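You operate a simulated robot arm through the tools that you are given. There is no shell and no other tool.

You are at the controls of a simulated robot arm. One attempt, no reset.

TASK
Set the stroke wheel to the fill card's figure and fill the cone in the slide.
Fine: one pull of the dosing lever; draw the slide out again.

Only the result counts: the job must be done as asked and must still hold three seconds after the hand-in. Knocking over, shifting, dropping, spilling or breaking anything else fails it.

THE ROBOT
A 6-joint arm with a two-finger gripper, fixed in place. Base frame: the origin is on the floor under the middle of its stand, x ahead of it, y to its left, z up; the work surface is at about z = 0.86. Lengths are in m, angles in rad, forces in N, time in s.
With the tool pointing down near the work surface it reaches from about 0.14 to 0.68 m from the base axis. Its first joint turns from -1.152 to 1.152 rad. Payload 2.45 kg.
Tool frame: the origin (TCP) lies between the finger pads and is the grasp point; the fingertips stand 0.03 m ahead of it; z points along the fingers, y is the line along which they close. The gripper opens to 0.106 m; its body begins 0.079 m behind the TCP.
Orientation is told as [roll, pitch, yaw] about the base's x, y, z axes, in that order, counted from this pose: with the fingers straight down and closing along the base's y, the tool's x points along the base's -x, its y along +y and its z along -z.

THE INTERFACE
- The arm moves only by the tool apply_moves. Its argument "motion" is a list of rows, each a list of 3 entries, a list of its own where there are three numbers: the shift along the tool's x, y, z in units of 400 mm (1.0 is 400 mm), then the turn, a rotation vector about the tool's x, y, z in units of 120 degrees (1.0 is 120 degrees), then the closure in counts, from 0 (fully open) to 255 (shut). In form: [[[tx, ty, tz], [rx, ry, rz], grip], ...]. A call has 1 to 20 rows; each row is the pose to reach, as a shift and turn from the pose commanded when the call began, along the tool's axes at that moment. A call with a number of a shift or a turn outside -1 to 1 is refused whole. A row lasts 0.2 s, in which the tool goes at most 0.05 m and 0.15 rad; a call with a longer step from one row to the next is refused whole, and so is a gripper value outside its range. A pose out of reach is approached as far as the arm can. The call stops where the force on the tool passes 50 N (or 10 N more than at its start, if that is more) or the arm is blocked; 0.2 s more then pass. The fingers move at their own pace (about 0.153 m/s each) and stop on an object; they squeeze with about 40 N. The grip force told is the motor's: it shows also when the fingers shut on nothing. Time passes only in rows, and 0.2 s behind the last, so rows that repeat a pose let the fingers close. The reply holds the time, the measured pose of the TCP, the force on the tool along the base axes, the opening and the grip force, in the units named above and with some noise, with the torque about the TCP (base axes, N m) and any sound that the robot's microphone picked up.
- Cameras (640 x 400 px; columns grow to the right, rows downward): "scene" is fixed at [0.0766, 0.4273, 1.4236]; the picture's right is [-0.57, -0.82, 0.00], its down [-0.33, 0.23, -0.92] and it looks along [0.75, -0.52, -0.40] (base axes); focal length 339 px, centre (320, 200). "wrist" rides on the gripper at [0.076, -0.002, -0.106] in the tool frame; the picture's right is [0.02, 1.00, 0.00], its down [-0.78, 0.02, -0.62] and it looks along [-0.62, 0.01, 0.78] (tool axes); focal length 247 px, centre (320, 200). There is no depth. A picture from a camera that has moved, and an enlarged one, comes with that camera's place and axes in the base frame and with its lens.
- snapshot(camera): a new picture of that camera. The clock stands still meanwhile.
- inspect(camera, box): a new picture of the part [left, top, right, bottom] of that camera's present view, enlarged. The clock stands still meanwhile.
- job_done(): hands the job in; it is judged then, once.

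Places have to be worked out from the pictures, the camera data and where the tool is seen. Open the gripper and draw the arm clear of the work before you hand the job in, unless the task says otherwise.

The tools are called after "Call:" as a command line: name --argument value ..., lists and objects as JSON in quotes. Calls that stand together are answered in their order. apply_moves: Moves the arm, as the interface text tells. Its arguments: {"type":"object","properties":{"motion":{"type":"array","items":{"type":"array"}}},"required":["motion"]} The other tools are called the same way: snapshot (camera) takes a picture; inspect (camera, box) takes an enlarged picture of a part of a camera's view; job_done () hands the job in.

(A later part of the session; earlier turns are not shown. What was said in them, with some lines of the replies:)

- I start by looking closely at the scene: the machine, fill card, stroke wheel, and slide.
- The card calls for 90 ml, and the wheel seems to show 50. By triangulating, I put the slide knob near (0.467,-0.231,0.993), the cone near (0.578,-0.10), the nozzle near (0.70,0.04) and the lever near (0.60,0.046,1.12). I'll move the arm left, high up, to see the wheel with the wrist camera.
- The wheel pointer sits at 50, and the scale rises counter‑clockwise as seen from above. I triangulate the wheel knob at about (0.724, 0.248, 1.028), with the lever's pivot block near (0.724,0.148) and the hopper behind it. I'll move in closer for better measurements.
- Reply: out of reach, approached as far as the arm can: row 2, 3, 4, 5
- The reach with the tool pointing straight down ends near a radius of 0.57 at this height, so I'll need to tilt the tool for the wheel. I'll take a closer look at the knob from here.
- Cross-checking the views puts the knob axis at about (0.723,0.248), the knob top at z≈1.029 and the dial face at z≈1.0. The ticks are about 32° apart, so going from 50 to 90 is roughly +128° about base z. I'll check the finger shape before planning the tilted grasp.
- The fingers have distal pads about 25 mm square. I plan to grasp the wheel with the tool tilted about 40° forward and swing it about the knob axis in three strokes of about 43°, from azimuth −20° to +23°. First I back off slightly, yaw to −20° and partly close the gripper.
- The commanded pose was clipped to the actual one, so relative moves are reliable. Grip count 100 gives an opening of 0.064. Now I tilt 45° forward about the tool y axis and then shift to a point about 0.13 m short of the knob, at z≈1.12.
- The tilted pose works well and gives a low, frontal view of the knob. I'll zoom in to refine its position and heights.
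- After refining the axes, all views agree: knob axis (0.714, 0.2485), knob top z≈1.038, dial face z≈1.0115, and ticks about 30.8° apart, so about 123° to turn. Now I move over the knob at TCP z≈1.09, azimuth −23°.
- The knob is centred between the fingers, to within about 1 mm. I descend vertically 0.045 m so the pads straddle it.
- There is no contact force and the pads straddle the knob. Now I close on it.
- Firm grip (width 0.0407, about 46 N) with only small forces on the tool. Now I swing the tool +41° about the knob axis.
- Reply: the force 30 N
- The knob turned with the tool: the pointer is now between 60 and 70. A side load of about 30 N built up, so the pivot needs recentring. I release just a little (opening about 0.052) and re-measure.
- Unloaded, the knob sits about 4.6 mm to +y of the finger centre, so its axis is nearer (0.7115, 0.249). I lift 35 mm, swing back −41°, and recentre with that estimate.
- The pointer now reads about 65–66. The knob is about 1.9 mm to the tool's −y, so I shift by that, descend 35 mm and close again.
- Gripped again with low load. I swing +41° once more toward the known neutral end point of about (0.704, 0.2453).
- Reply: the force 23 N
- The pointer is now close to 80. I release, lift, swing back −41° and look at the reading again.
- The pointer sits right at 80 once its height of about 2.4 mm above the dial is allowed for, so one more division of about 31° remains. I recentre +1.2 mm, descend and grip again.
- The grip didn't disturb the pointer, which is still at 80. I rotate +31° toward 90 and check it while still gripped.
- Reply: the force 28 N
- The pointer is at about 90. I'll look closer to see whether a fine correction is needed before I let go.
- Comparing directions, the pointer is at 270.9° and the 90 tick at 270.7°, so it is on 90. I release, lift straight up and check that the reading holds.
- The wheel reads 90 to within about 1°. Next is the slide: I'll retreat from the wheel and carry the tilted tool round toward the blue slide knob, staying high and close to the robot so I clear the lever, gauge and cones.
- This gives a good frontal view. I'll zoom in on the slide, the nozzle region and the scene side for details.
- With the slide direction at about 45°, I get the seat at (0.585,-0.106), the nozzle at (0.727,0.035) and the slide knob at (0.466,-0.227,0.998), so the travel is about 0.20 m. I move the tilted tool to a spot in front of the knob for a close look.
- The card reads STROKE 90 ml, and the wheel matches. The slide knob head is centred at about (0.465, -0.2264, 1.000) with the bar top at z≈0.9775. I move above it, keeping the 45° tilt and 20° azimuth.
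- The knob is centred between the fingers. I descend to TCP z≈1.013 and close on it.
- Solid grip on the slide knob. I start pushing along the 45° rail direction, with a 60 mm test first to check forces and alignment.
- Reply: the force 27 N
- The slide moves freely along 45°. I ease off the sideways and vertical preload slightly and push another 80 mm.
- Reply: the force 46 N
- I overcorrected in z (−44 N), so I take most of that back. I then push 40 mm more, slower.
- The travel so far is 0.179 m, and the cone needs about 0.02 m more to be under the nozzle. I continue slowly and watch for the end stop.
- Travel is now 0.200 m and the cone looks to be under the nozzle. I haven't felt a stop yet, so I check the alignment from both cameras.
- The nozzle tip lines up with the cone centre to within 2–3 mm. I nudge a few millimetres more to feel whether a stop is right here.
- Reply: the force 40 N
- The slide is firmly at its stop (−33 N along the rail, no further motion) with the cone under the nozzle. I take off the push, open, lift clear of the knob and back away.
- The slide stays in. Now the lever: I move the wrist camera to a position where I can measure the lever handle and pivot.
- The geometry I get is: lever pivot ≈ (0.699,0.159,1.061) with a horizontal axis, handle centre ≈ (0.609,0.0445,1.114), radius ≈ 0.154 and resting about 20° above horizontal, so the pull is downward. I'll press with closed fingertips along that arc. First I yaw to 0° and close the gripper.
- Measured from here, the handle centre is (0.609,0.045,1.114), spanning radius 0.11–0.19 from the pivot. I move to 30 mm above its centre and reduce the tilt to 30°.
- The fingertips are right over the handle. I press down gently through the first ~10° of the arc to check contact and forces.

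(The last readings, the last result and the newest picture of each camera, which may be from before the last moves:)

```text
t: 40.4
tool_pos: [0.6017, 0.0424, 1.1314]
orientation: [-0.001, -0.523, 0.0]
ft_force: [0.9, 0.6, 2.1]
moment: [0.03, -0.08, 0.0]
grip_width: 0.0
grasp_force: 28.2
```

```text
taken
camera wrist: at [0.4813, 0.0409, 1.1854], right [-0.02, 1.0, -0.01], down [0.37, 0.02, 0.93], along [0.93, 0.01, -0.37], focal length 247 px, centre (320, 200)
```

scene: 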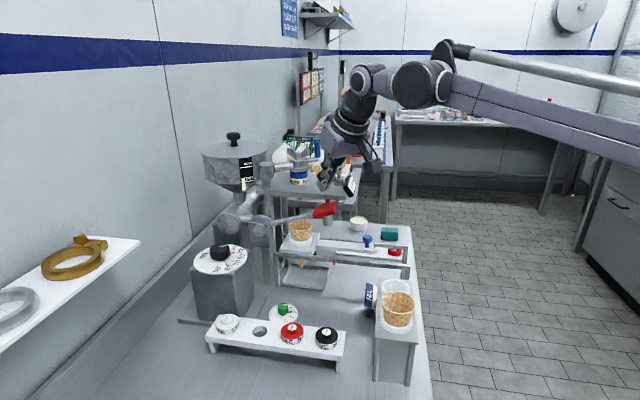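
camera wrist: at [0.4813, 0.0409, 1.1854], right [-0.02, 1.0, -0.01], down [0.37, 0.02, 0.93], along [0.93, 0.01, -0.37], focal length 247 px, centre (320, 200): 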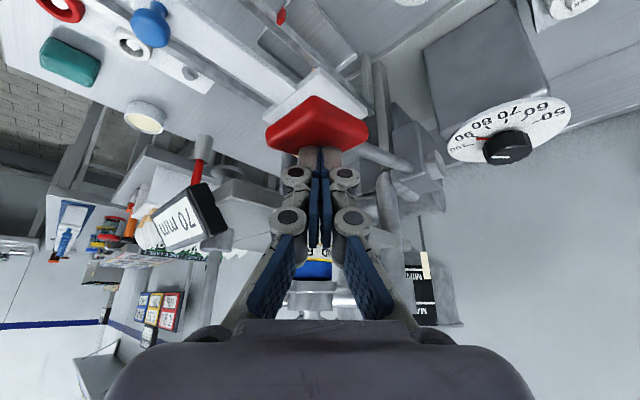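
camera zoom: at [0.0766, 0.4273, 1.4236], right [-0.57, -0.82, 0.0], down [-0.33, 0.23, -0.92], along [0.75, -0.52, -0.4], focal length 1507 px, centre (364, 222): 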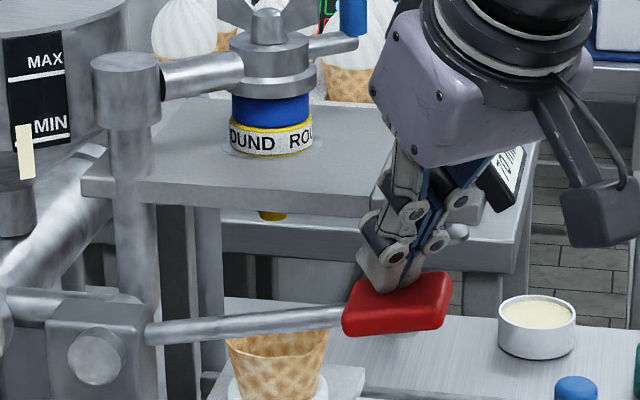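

The lever turns easily (about 2 N) with the tips on the handle. I continue down the arc to about −20°.

Call:
apply_moves --motion '[[[0.0197, -0.0045, 0.0268], [0, 0, 0], 255], [[0.0394, -0.0073, 0.0537], [0, 0, 0], 255], [[0.0557, -0.0072, 0.083], [0, 0, 0], 255], [[0.072, -0.0063, 0.1123], [0, 0, 0], 255], [[0.0845, -0.002, 0.143], [0, 0, 0], 255], [[0.0969, 0.003, 0.1738], [0, 0, 0], 255]]'

Call:
snapshot --camera "scene"

Call:
inspect --camera "scene" --box '[230, 180, 390, 300]'

Call:
snapshot --camera "wrist"

```text
t: 41.5
tool_pos: [0.5986, 0.0388, 1.0781]
orientation: [0.001, -0.53, 0.0]
ft_force: [-13.9, -1.8, 26.2]
moment: [0.14, 0.33, 0.05]
grip_width: 0.0001
grasp_force: 28.2
stopped in row 5: the force on the tool passed its limit at 75 N (the readings are from after the stop); the commanded pose is now the measured one
```

```text
taken
```

scene: 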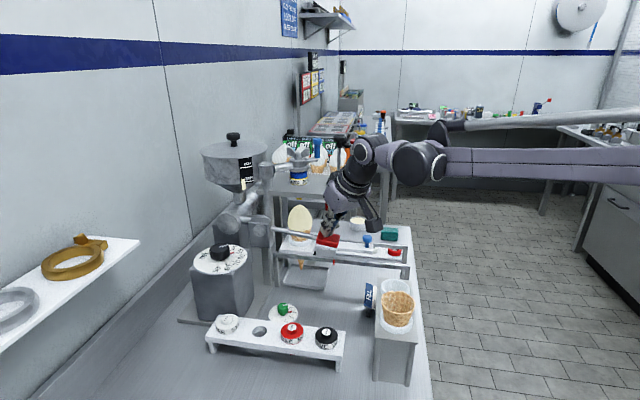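

```text
3.33 times, centred on (310, 240) of scene
camera zoom: at [0.0757, 0.4272, 1.4237], right [-0.57, -0.82, 0.0], down [-0.33, 0.23, -0.92], along [0.75, -0.52, -0.4], focal length 1130 px, centre (353, 67)
```

zoom: 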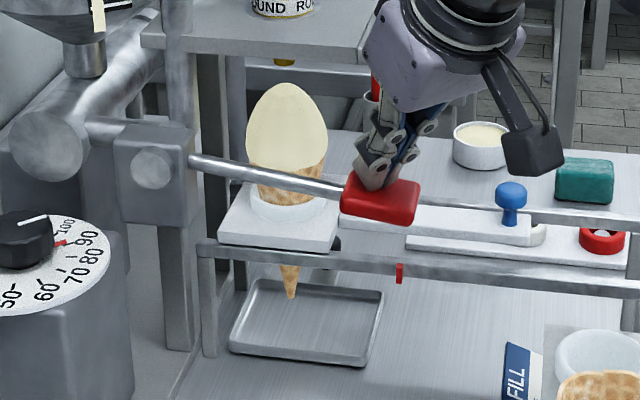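

```text
taken
camera wrist: at [0.4787, 0.038, 1.1323], right [-0.02, 1.0, -0.01], down [0.36, 0.02, 0.93], along [0.93, 0.01, -0.36], focal length 247 px, centre (320, 200)
```

wrist: 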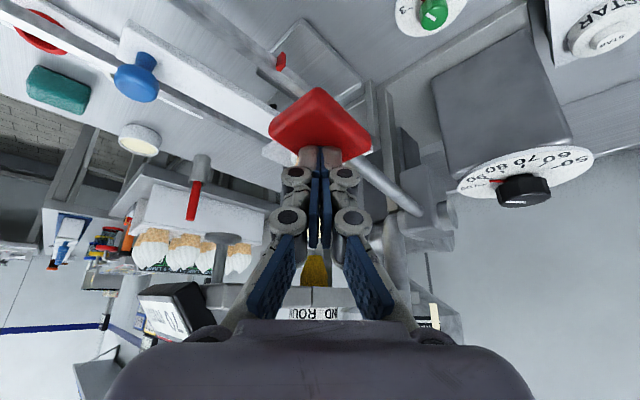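

The cone is filled: a cream dome is on it, and the lever hit its end stop at about −10°. Now I let the lever rise slowly by lifting the tool, and see whether it follows by spring.

Call:
apply_moves --motion '[[[-0.0125, 0.0, -0.0217], [0, 0, 0], 255], [[-0.025, -0.002, -0.0433], [0, 0, 0], 255], [[-0.0375, -0.002, -0.065], [0, 0, 0], 255], [[-0.05, 0.0, -0.0866], [0, 0, 0], 255]]'

Call:
inspect --camera "scene" --box '[230, 160, 390, 280]'

Call:
snapshot --camera "wrist"

```text
t: 42.5
tool_pos: [0.6011, 0.0385, 1.1166]
orientation: [0.0, -0.531, 0.001]
ft_force: [1.9, 0.2, 3.3]
moment: [0.02, -0.03, 0.01]
grip_width: 0.0
grasp_force: 28.6
```

```text
3.33 times, centred on (310, 220) of scene
camera zoom: at [0.0766, 0.4273, 1.4236], right [-0.57, -0.82, 0.0], down [-0.33, 0.23, -0.92], along [0.75, -0.52, -0.4], focal length 1130 px, centre (353, 133)
```

zoom: 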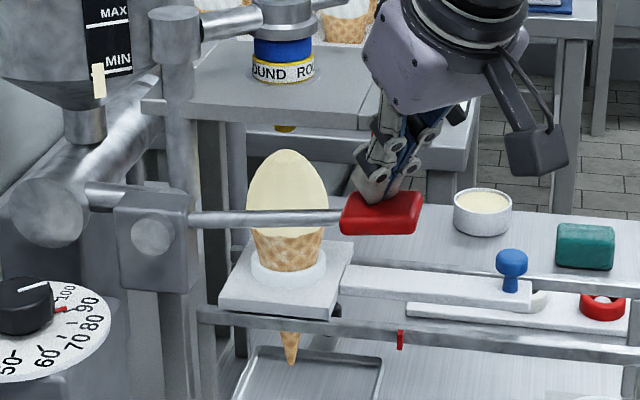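

```text
taken
camera wrist: at [0.4805, 0.0378, 1.1712], right [-0.02, 1.0, -0.01], down [0.36, 0.02, 0.93], along [0.93, 0.01, -0.36], focal length 247 px, centre (320, 200)
```

wrist: 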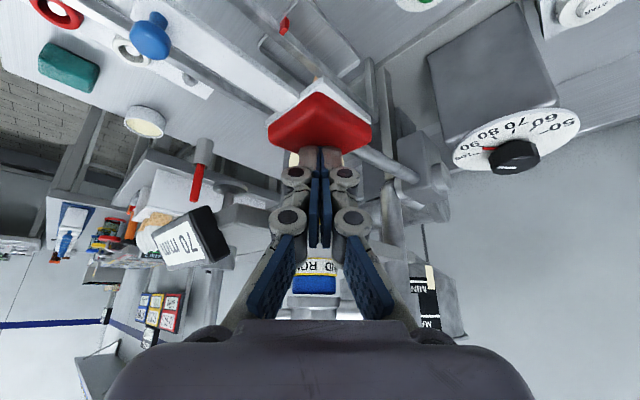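

The lever springs back with the tool. I keep rising until it reaches its rest and the tips leave it.

Call:
apply_moves --motion '[[[-0.025, 0.004, -0.0433], [0, 0, 0], 255], [[-0.05, 0.008, -0.0866], [0, 0, 0], 255], [[-0.075, 0.01, -0.13], [0, 0, 0], 255], [[-0.1, 0.012, -0.1732], [0, 0, 0], 255]]'

Call:
inspect --camera "scene" --box '[230, 160, 390, 280]'

Call:
snapshot --camera "wrist"

```text
t: 43.5
tool_pos: [0.5983, 0.0441, 1.1958]
orientation: [-0.002, -0.53, -0.001]
ft_force: [0.6, 0.2, -0.4]
moment: [0.02, 0.02, -0.01]
grip_width: 0.0001
grasp_force: 28.3
```

```text
3.33 times, centred on (310, 220) of scene
camera zoom: at [0.0766, 0.4273, 1.4236], right [-0.57, -0.82, 0.0], down [-0.33, 0.23, -0.92], along [0.75, -0.52, -0.4], focal length 1130 px, centre (353, 133)
```

zoom: 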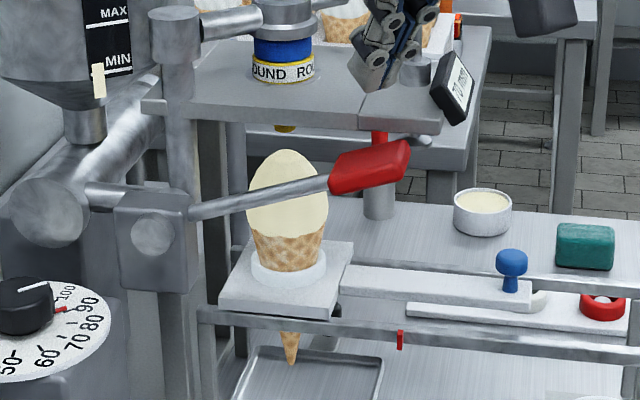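

```text
taken
camera wrist: at [0.478, 0.0427, 1.2505], right [-0.02, 1.0, -0.01], down [0.36, 0.02, 0.93], along [0.93, 0.01, -0.36], focal length 247 px, centre (320, 200)
```

wrist: 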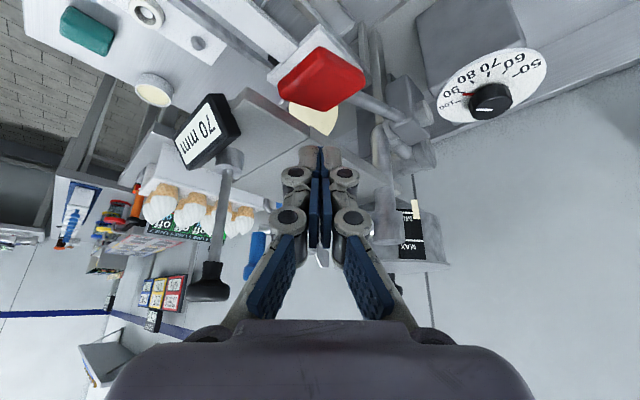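

The lever is back at rest and the cone is filled. Now I go back to the slide knob, retracting straight back first to stay clear of the gauge, then crossing over and restoring the 45° tilt.

Call:
apply_moves --motion '[[[0.0884, 0, -0.0693], [0, 0, 0], 255], [[0.1768, 0, -0.1385], [0, 0, 0], 255], [[0.2651, 0, -0.2078], [0, 0, 0], 255], [[0.3535, 0, -0.277], [0, 0, 0], 255], [[0.3598, -0.1025, -0.2662], [0, -0.04, 0], 200], [[0.3661, -0.205, -0.2554], [0, -0.08, 0], 110], [[0.3725, -0.3075, -0.2446], [0, -0.1217, 0], 110], [[0.3788, -0.41, -0.2338], [0, -0.1217, 0], 110]]'

Call:
snapshot --camera "wrist"

```text
t: 45.3
tool_pos: [0.4215, -0.1199, 1.2016]
orientation: [0.001, -0.786, 0.0]
ft_force: [0.3, 0.5, 0.3]
moment: [0.03, 0.0, -0.02]
grip_width: 0.0602
grasp_force: 0.0
```

```text
taken
camera wrist: at [0.2918, -0.1196, 1.2225], right [-0.02, 1.0, -0.02], down [0.11, 0.02, 0.99], along [0.99, 0.01, -0.11], focal length 247 px, centre (320, 200)
```

wrist: 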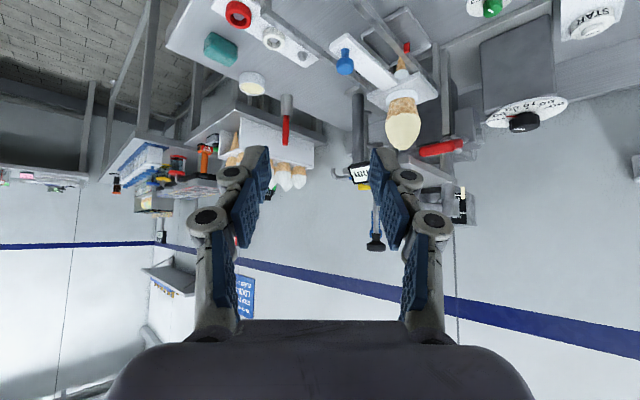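

Call:
apply_moves --motion '[[[-0.0118, 0, 0.0665], [-0.0393, 0, -0.0393], 110], [[-0.0236, 0, 0.1329], [-0.0786, 0, -0.0786], 110], [[-0.0355, 0, 0.1994], [-0.1179, 0, -0.1179], 110], [[-0.0473, 0, 0.2658], [-0.1179, 0, -0.1179], 110]]'

Call:
snapshot --camera "wrist"

Call:
inspect --camera "wrist" --box '[270, 20, 430, 240]'

```text
t: 46.3
tool_pos: [0.5105, -0.122, 1.1394]
orientation: [-0.001, -0.785, 0.351]
ft_force: [0.9, 0.4, 0.2]
moment: [-0.03, 0.0, 0.0]
grip_width: 0.0602
grasp_force: 0.0
```

```text
taken
camera wrist: at [0.3896, -0.1659, 1.162], right [-0.36, 0.93, -0.02], down [0.1, 0.06, 0.99], along [0.93, 0.35, -0.11], focal length 247 px, centre (320, 200)
```

wrist: 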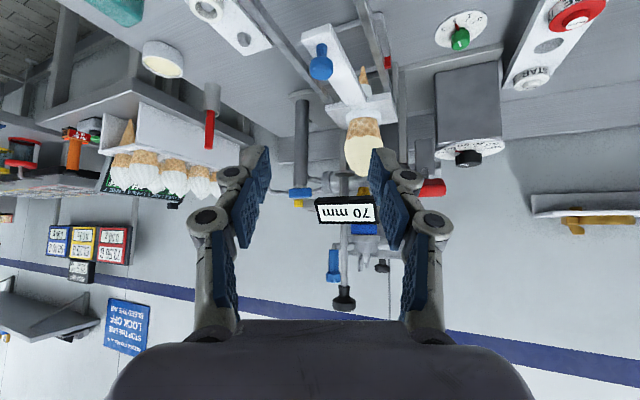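

```text
1.82 times, centred on (350, 130) of wrist
camera zoom: at [0.3896, -0.1659, 1.162], right [-0.36, 0.93, -0.02], down [0.1, 0.06, 0.99], along [0.93, 0.35, -0.11], focal length 449 px, centre (266, 327)
```

zoom: 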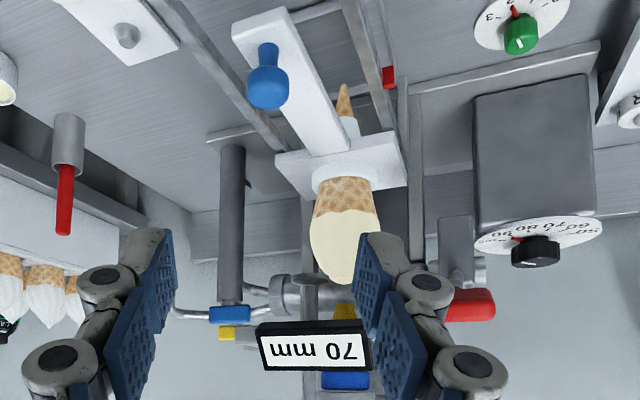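

Call:
inspect --camera "wrist" --box '[310, 120, 390, 220]'

Call:
inspect --camera "scene" --box '[280, 170, 360, 240]'

```text
4.00 times, centred on (350, 170) of wrist
camera zoom: at [0.3896, -0.1659, 1.162], right [-0.36, 0.93, -0.02], down [0.1, 0.06, 0.99], along [0.93, 0.35, -0.11], focal length 988 px, centre (200, 320)
```

zoom: 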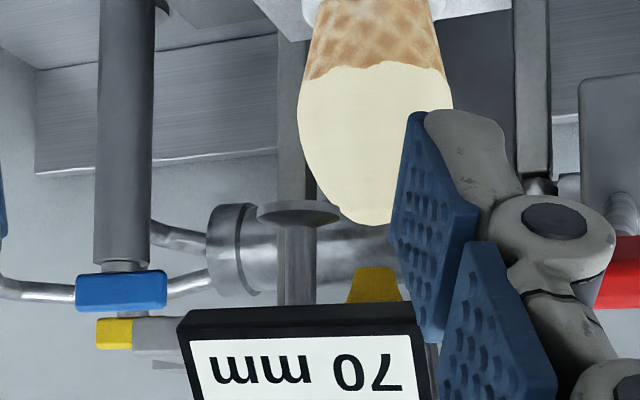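

```text
5.71 times, centred on (320, 205) of scene
camera zoom: at [0.0766, 0.4273, 1.4236], right [-0.57, -0.82, 0.0], down [-0.33, 0.23, -0.92], along [0.75, -0.52, -0.4], focal length 1938 px, centre (320, 171)
```

zoom: 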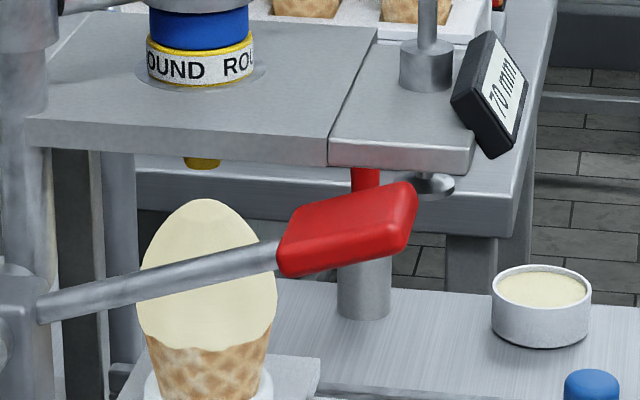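

The cream apex is at z≈1.078 and the gauge foot above the path is at about 1.09, so the filled cone will pass under it with about 12 mm to spare. I approach the slide knob again along the same line as before.

Call:
apply_moves --motion '[[[-0.0007, 0.0009, 0.0835], [0, 0, 0], 110], [[-0.0014, 0.0018, 0.167], [0, 0, 0], 110], [[-0.0021, 0.0027, 0.2505], [0, 0, 0], 110], [[-0.0028, 0.0036, 0.3338], [0, 0, 0], 110]]'

Call:
inspect --camera "wrist" --box '[200, 0, 440, 150]'

Call:
inspect --camera "scene" --box '[280, 170, 440, 270]'

```text
t: 47.3
tool_pos: [0.5982, -0.0858, 1.0451]
orientation: [-0.002, -0.784, 0.35]
ft_force: [-0.2, 0.3, 0.2]
moment: [0.01, 0.0, 0.03]
grip_width: 0.0601
grasp_force: 0.0
```

```text
2.67 times, centred on (320, 75) of wrist
camera zoom: at [0.4768, -0.1307, 1.0678], right [-0.36, 0.93, -0.02], down [0.1, 0.06, 0.99], along [0.93, 0.35, -0.11], focal length 659 px, centre (320, 533)
```

zoom: 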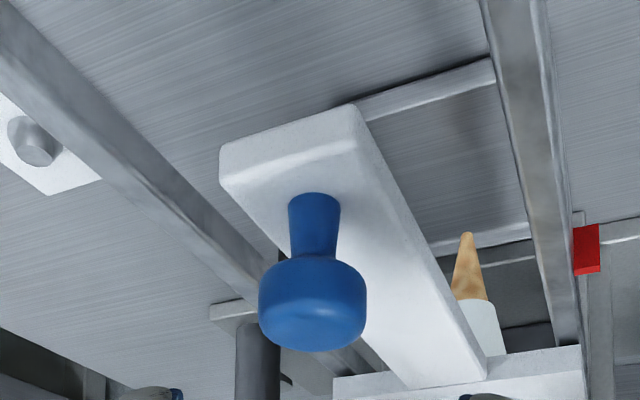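

```text
4.00 times, centred on (360, 220) of scene
camera zoom: at [0.0766, 0.4273, 1.4236], right [-0.57, -0.82, 0.0], down [-0.33, 0.23, -0.92], along [0.75, -0.52, -0.4], focal length 1356 px, centre (160, 120)
```

zoom: 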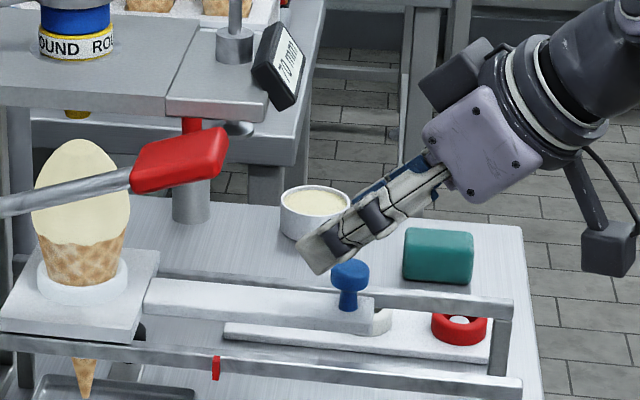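

The knob is about 2 mm to the tool's −y. I correct that, descend 32 mm and grip it.

Call:
apply_moves --motion '[[[0.018, -0.0055, 0.0203], [0, 0, 0], 110], [[0.036, -0.0055, 0.0407], [0, 0, 0], 110], [[0.054, -0.0055, 0.061], [0, 0, 0], 110], [[0.054, -0.0055, 0.061], [0, 0, 0], 235], [[0.054, -0.0055, 0.061], [0, 0, 0], 235], [[0.054, -0.0055, 0.061], [0, 0, 0], 235]]'

Call:
inspect --camera "scene" --box '[280, 170, 440, 270]'

```text
t: 48.7
tool_pos: [0.6013, -0.0867, 1.0116]
orientation: [-0.001, -0.785, 0.35]
ft_force: [-5.5, 2.5, 2.1]
moment: [0.15, -0.15, 0.01]
grip_width: 0.0225
grasp_force: 44.8
```

```text
4.00 times, centred on (360, 220) of scene
camera zoom: at [0.0764, 0.4274, 1.4236], right [-0.57, -0.82, 0.0], down [-0.33, 0.23, -0.92], along [0.75, -0.52, -0.4], focal length 1356 px, centre (160, 120)
```

zoom: 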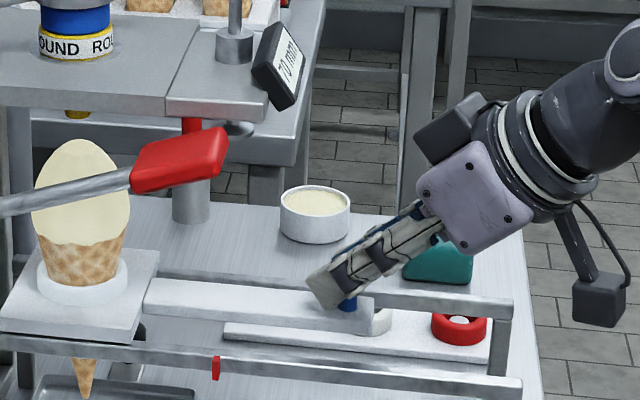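

Gripped with low force. I draw the slide out slowly, with 50 mm first to check forces.

Call:
apply_moves --motion '[[[0.008, -0.0053, -0.008], [0, 0, 0], 235], [[0.0241, -0.0158, -0.0241], [0, 0, 0], 235], [[0.0441, -0.029, -0.0441], [0, 0, 0], 235], [[0.0641, -0.0422, -0.0641], [0, 0, 0], 235], [[0.0801, -0.0527, -0.0801], [0, 0, 0], 235]]'

Call:
inspect --camera "scene" --box '[280, 160, 440, 270]'

```text
t: 49.9
tool_pos: [0.5661, -0.1219, 1.0125]
orientation: [-0.001, -0.785, 0.35]
ft_force: [-11.9, 14.1, 7.2]
moment: [0.05, 0.73, 0.14]
grip_width: 0.0223
grasp_force: 44.6
```

```text
3.64 times, centred on (360, 215) of scene
camera zoom: at [0.0761, 0.4277, 1.4235], right [-0.57, -0.82, 0.0], down [-0.33, 0.23, -0.92], along [0.75, -0.52, -0.4], focal length 1233 px, centre (174, 146)
```

zoom: 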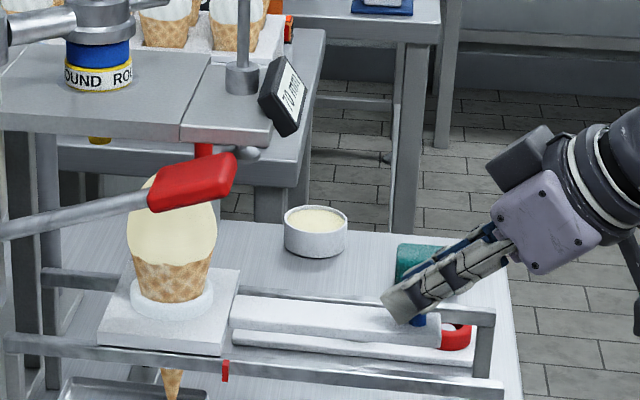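

Everything moves cleanly. I continue another 100 mm, passing under the gauge foot.

Call:
apply_moves --motion '[[[0.0167, -0.0089, -0.0167], [0, 0, 0], 235], [[0.0368, -0.0221, -0.0368], [0, 0, 0], 235], [[0.0568, -0.0353, -0.0568], [0, 0, 0], 235], [[0.0769, -0.0484, -0.0769], [0, 0, 0], 235], [[0.0969, -0.0616, -0.0969], [0, 0, 0], 235], [[0.1169, -0.0748, -0.1169], [0, 0, 0], 235], [[0.137, -0.088, -0.137], [0, 0, 0], 235], [[0.157, -0.1032, -0.157], [0, 0, 0], 235]]'

Call:
snapshot --camera "scene"

Call:
inspect --camera "scene" --box '[300, 160, 480, 280]'

```text
t: 51.7
tool_pos: [0.4962, -0.1926, 1.012]
orientation: [-0.003, -0.784, 0.348]
ft_force: [-1.8, 3.0, 7.8]
moment: [0.04, -0.06, -0.06]
grip_width: 0.0223
grasp_force: 44.8
```

```text
taken
```

scene: 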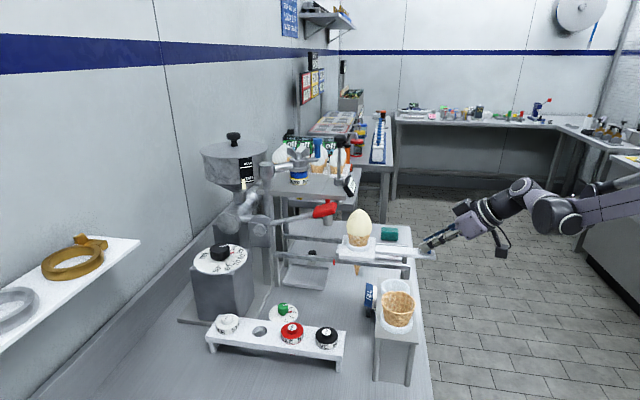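

```text
3.33 times, centred on (390, 220) of scene
camera zoom: at [0.0765, 0.4274, 1.4236], right [-0.57, -0.82, 0.0], down [-0.33, 0.23, -0.92], along [0.75, -0.52, -0.4], focal length 1130 px, centre (87, 133)
```

zoom: 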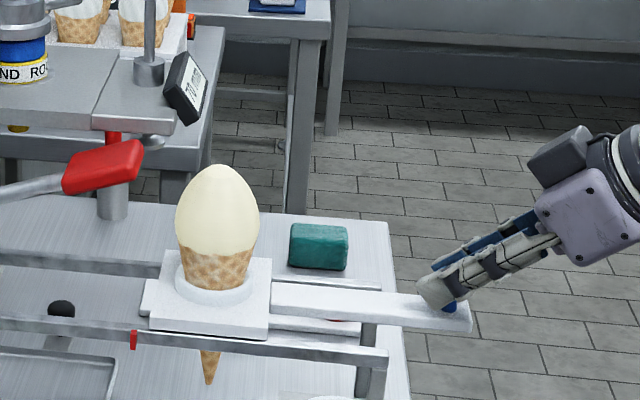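

The cone passed under the gauge intact. I draw out the last 50 mm to the original position.

Call:
apply_moves --motion '[[[0.018, -0.0119, -0.018], [0, 0, 0], 235], [[0.0361, -0.0237, -0.0361], [0, 0, 0], 235], [[0.0541, -0.0356, -0.0541], [0, 0, 0], 235], [[0.0681, -0.0448, -0.0681], [0, 0, 0], 235], [[0.0801, -0.0527, -0.0801], [0, 0, 0], 235]]'

Call:
snapshot --camera "scene"

Call:
inspect --camera "scene" --box '[320, 200, 480, 300]'

```text
t: 52.9
tool_pos: [0.4607, -0.2256, 1.0119]
orientation: [0.002, -0.783, 0.35]
ft_force: [-6.6, 7.7, -4.4]
moment: [0.48, -0.78, 0.08]
grip_width: 0.0223
grasp_force: 45.1
```

```text
taken
```

scene: 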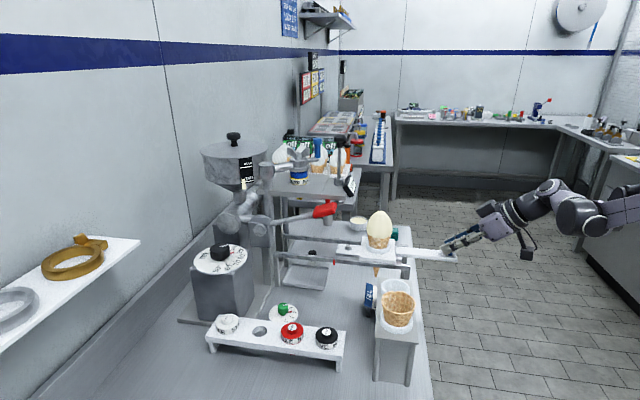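

```text
4.00 times, centred on (400, 250) of scene
camera zoom: at [0.0764, 0.4275, 1.4235], right [-0.57, -0.82, 0.0], down [-0.33, 0.23, -0.92], along [0.75, -0.52, -0.4], focal length 1356 px, centre (0, 0)
```

zoom: 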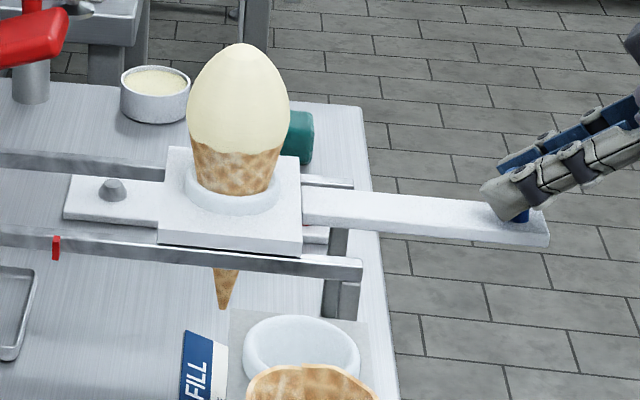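

The slide is about 4 mm short of its original position. I pull the last few millimetres to the outer stop.

Call:
apply_moves --motion '[[[0.0032, -0.0021, -0.0032], [0, 0, 0], 235], [[0.0064, -0.0042, -0.0064], [0, 0, 0], 235], [[0.0072, -0.0047, -0.0072], [0, 0, 0], 235], [[0.0072, -0.0047, -0.0072], [0, 0, 0], 235]]'

Call:
inspect --camera "scene" --box '[320, 200, 480, 300]'

```text
t: 53.9
tool_pos: [0.458, -0.2296, 1.013]
orientation: [0.003, -0.788, 0.351]
ft_force: [3.6, 16.9, -2.9]
moment: [-0.03, 0.46, 0.17]
grip_width: 0.0226
grasp_force: 45.1
```

```text
4.00 times, centred on (400, 250) of scene
camera zoom: at [0.0767, 0.4278, 1.4234], right [-0.57, -0.82, 0.0], down [-0.33, 0.23, -0.92], along [0.75, -0.52, -0.4], focal length 1356 px, centre (0, 0)
```

zoom: 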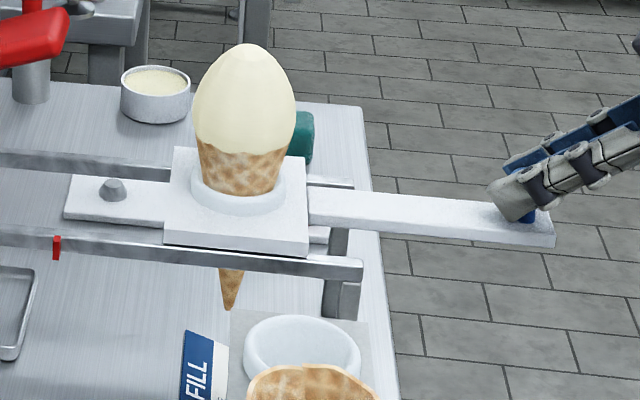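

The slide is back at its original outer stop. I ease the tension, open, lift clear of the knob and retreat.

Call:
apply_moves --motion '[[[-0.0024, 0.0016, 0.0024], [0, 0, 0], 235], [[-0.0024, 0.0016, 0.0024], [0, 0, 0], 110], [[-0.0024, 0.0016, 0.0024], [0, 0, 0], 110], [[-0.0024, 0.0016, 0.0024], [0, 0, 0], 110], [[-0.032, 0.0016, -0.03], [0, 0, 0], 110], [[-0.064, 0.0016, -0.06], [0, 0, 0], 110], [[-0.064, 0.0016, -0.16], [0, 0, 0], 60], [[-0.064, 0.0016, -0.26], [0, 0, 0], 0], [[-0.064, 0.0016, -0.36], [0, 0, 0], 0], [[-0.12, 0.0016, -0.42], [0, 0, 0], 0]]'

Call:
snapshot --camera "scene"

Call:
inspect --camera "scene" --box '[320, 190, 480, 310]'

Call:
inspect --camera "scene" --box '[200, 235, 250, 266]'

Call:
inspect --camera "scene" --box '[200, 130, 360, 300]'

```text
t: 56.1
tool_pos: [0.3772, -0.2607, 1.1661]
orientation: [-0.001, -0.785, 0.35]
ft_force: [0.3, 0.2, -0.3]
moment: [-0.02, 0.02, 0.0]
grip_width: 0.1058
grasp_force: 0.0
```

```text
taken
```

scene: 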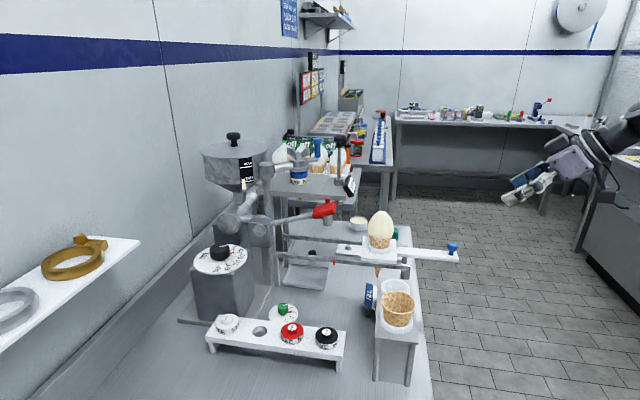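

```text
3.33 times, centred on (400, 250) of scene
camera zoom: at [0.0766, 0.4273, 1.4236], right [-0.57, -0.82, 0.0], down [-0.33, 0.23, -0.92], along [0.75, -0.52, -0.4], focal length 1130 px, centre (53, 33)
```

zoom: 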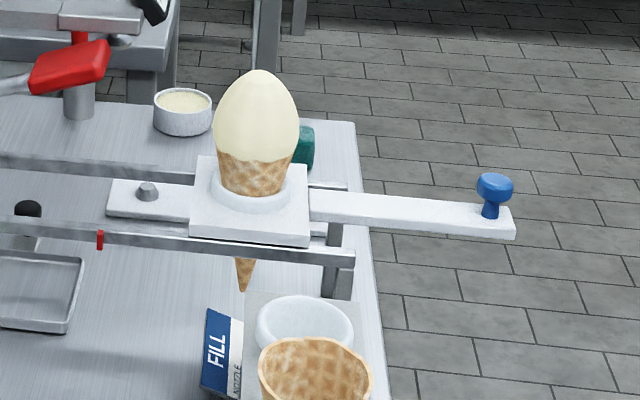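

```text
12.80 times, centred on (225, 250) of scene
camera zoom: at [0.0766, 0.4273, 1.4236], right [-0.57, -0.82, 0.0], down [-0.33, 0.23, -0.92], along [0.75, -0.52, -0.4], focal length 4340 px, centre (1536, -446)
```

zoom: 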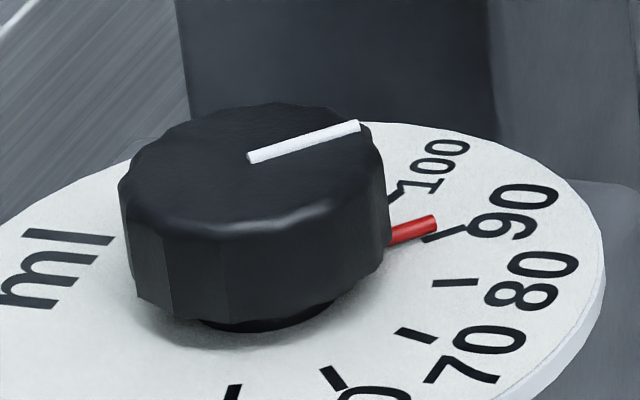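

```text
2.35 times, centred on (280, 215) of scene
camera zoom: at [0.0766, 0.4273, 1.4236], right [-0.57, -0.82, 0.0], down [-0.33, 0.23, -0.92], along [0.75, -0.52, -0.4], focal length 798 px, centre (414, 165)
```

zoom: 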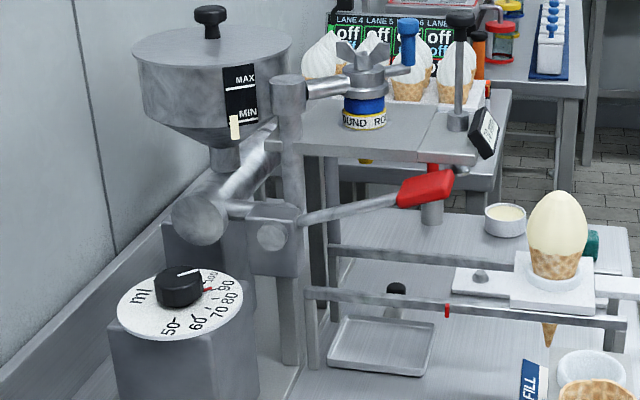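

All checks look good. The wheel reads 90, the cone is filled with a clean dome, the slide is back at its outer stop, the lever is at rest, there is no spill, and the arm is clear with the gripper open. I hand the job in.

Call:
job_done

```text
The job is handed in.
```

The job is finished and handed in: the stroke wheel is set to the fill card's 90 ml and the cone in the slide is filled. I haven't had a verdict back, so this is what the cameras and force readings showed.

- **Stroke wheel:** turned from 50 to 90 ml. The pointer lined up with the 90 tick to within about 1°, and it still read 90 in the last close-up.
- **Filling:** I pushed the slide in to its stop, which put the cone under the nozzle. Then I pulled the dosing lever once, down to its end stop, and it sprang back to rest. The cream made a clean dome about 44 mm above the cone's rim.
- **Slide:** drawn out again to its original position at the outer stop. The filled cone passed under the height gauge without touching it.
- **Surroundings:** nothing was knocked over or moved, and no spill is visible. The gripper is open and the arm is clear of the work.

The fill card also asks for a STAR nozzle and a 45 mm top setting, but a ROUND nozzle is fitted and the height gauge reads 70 mm. The task only named the stroke wheel, so I left both as they were.
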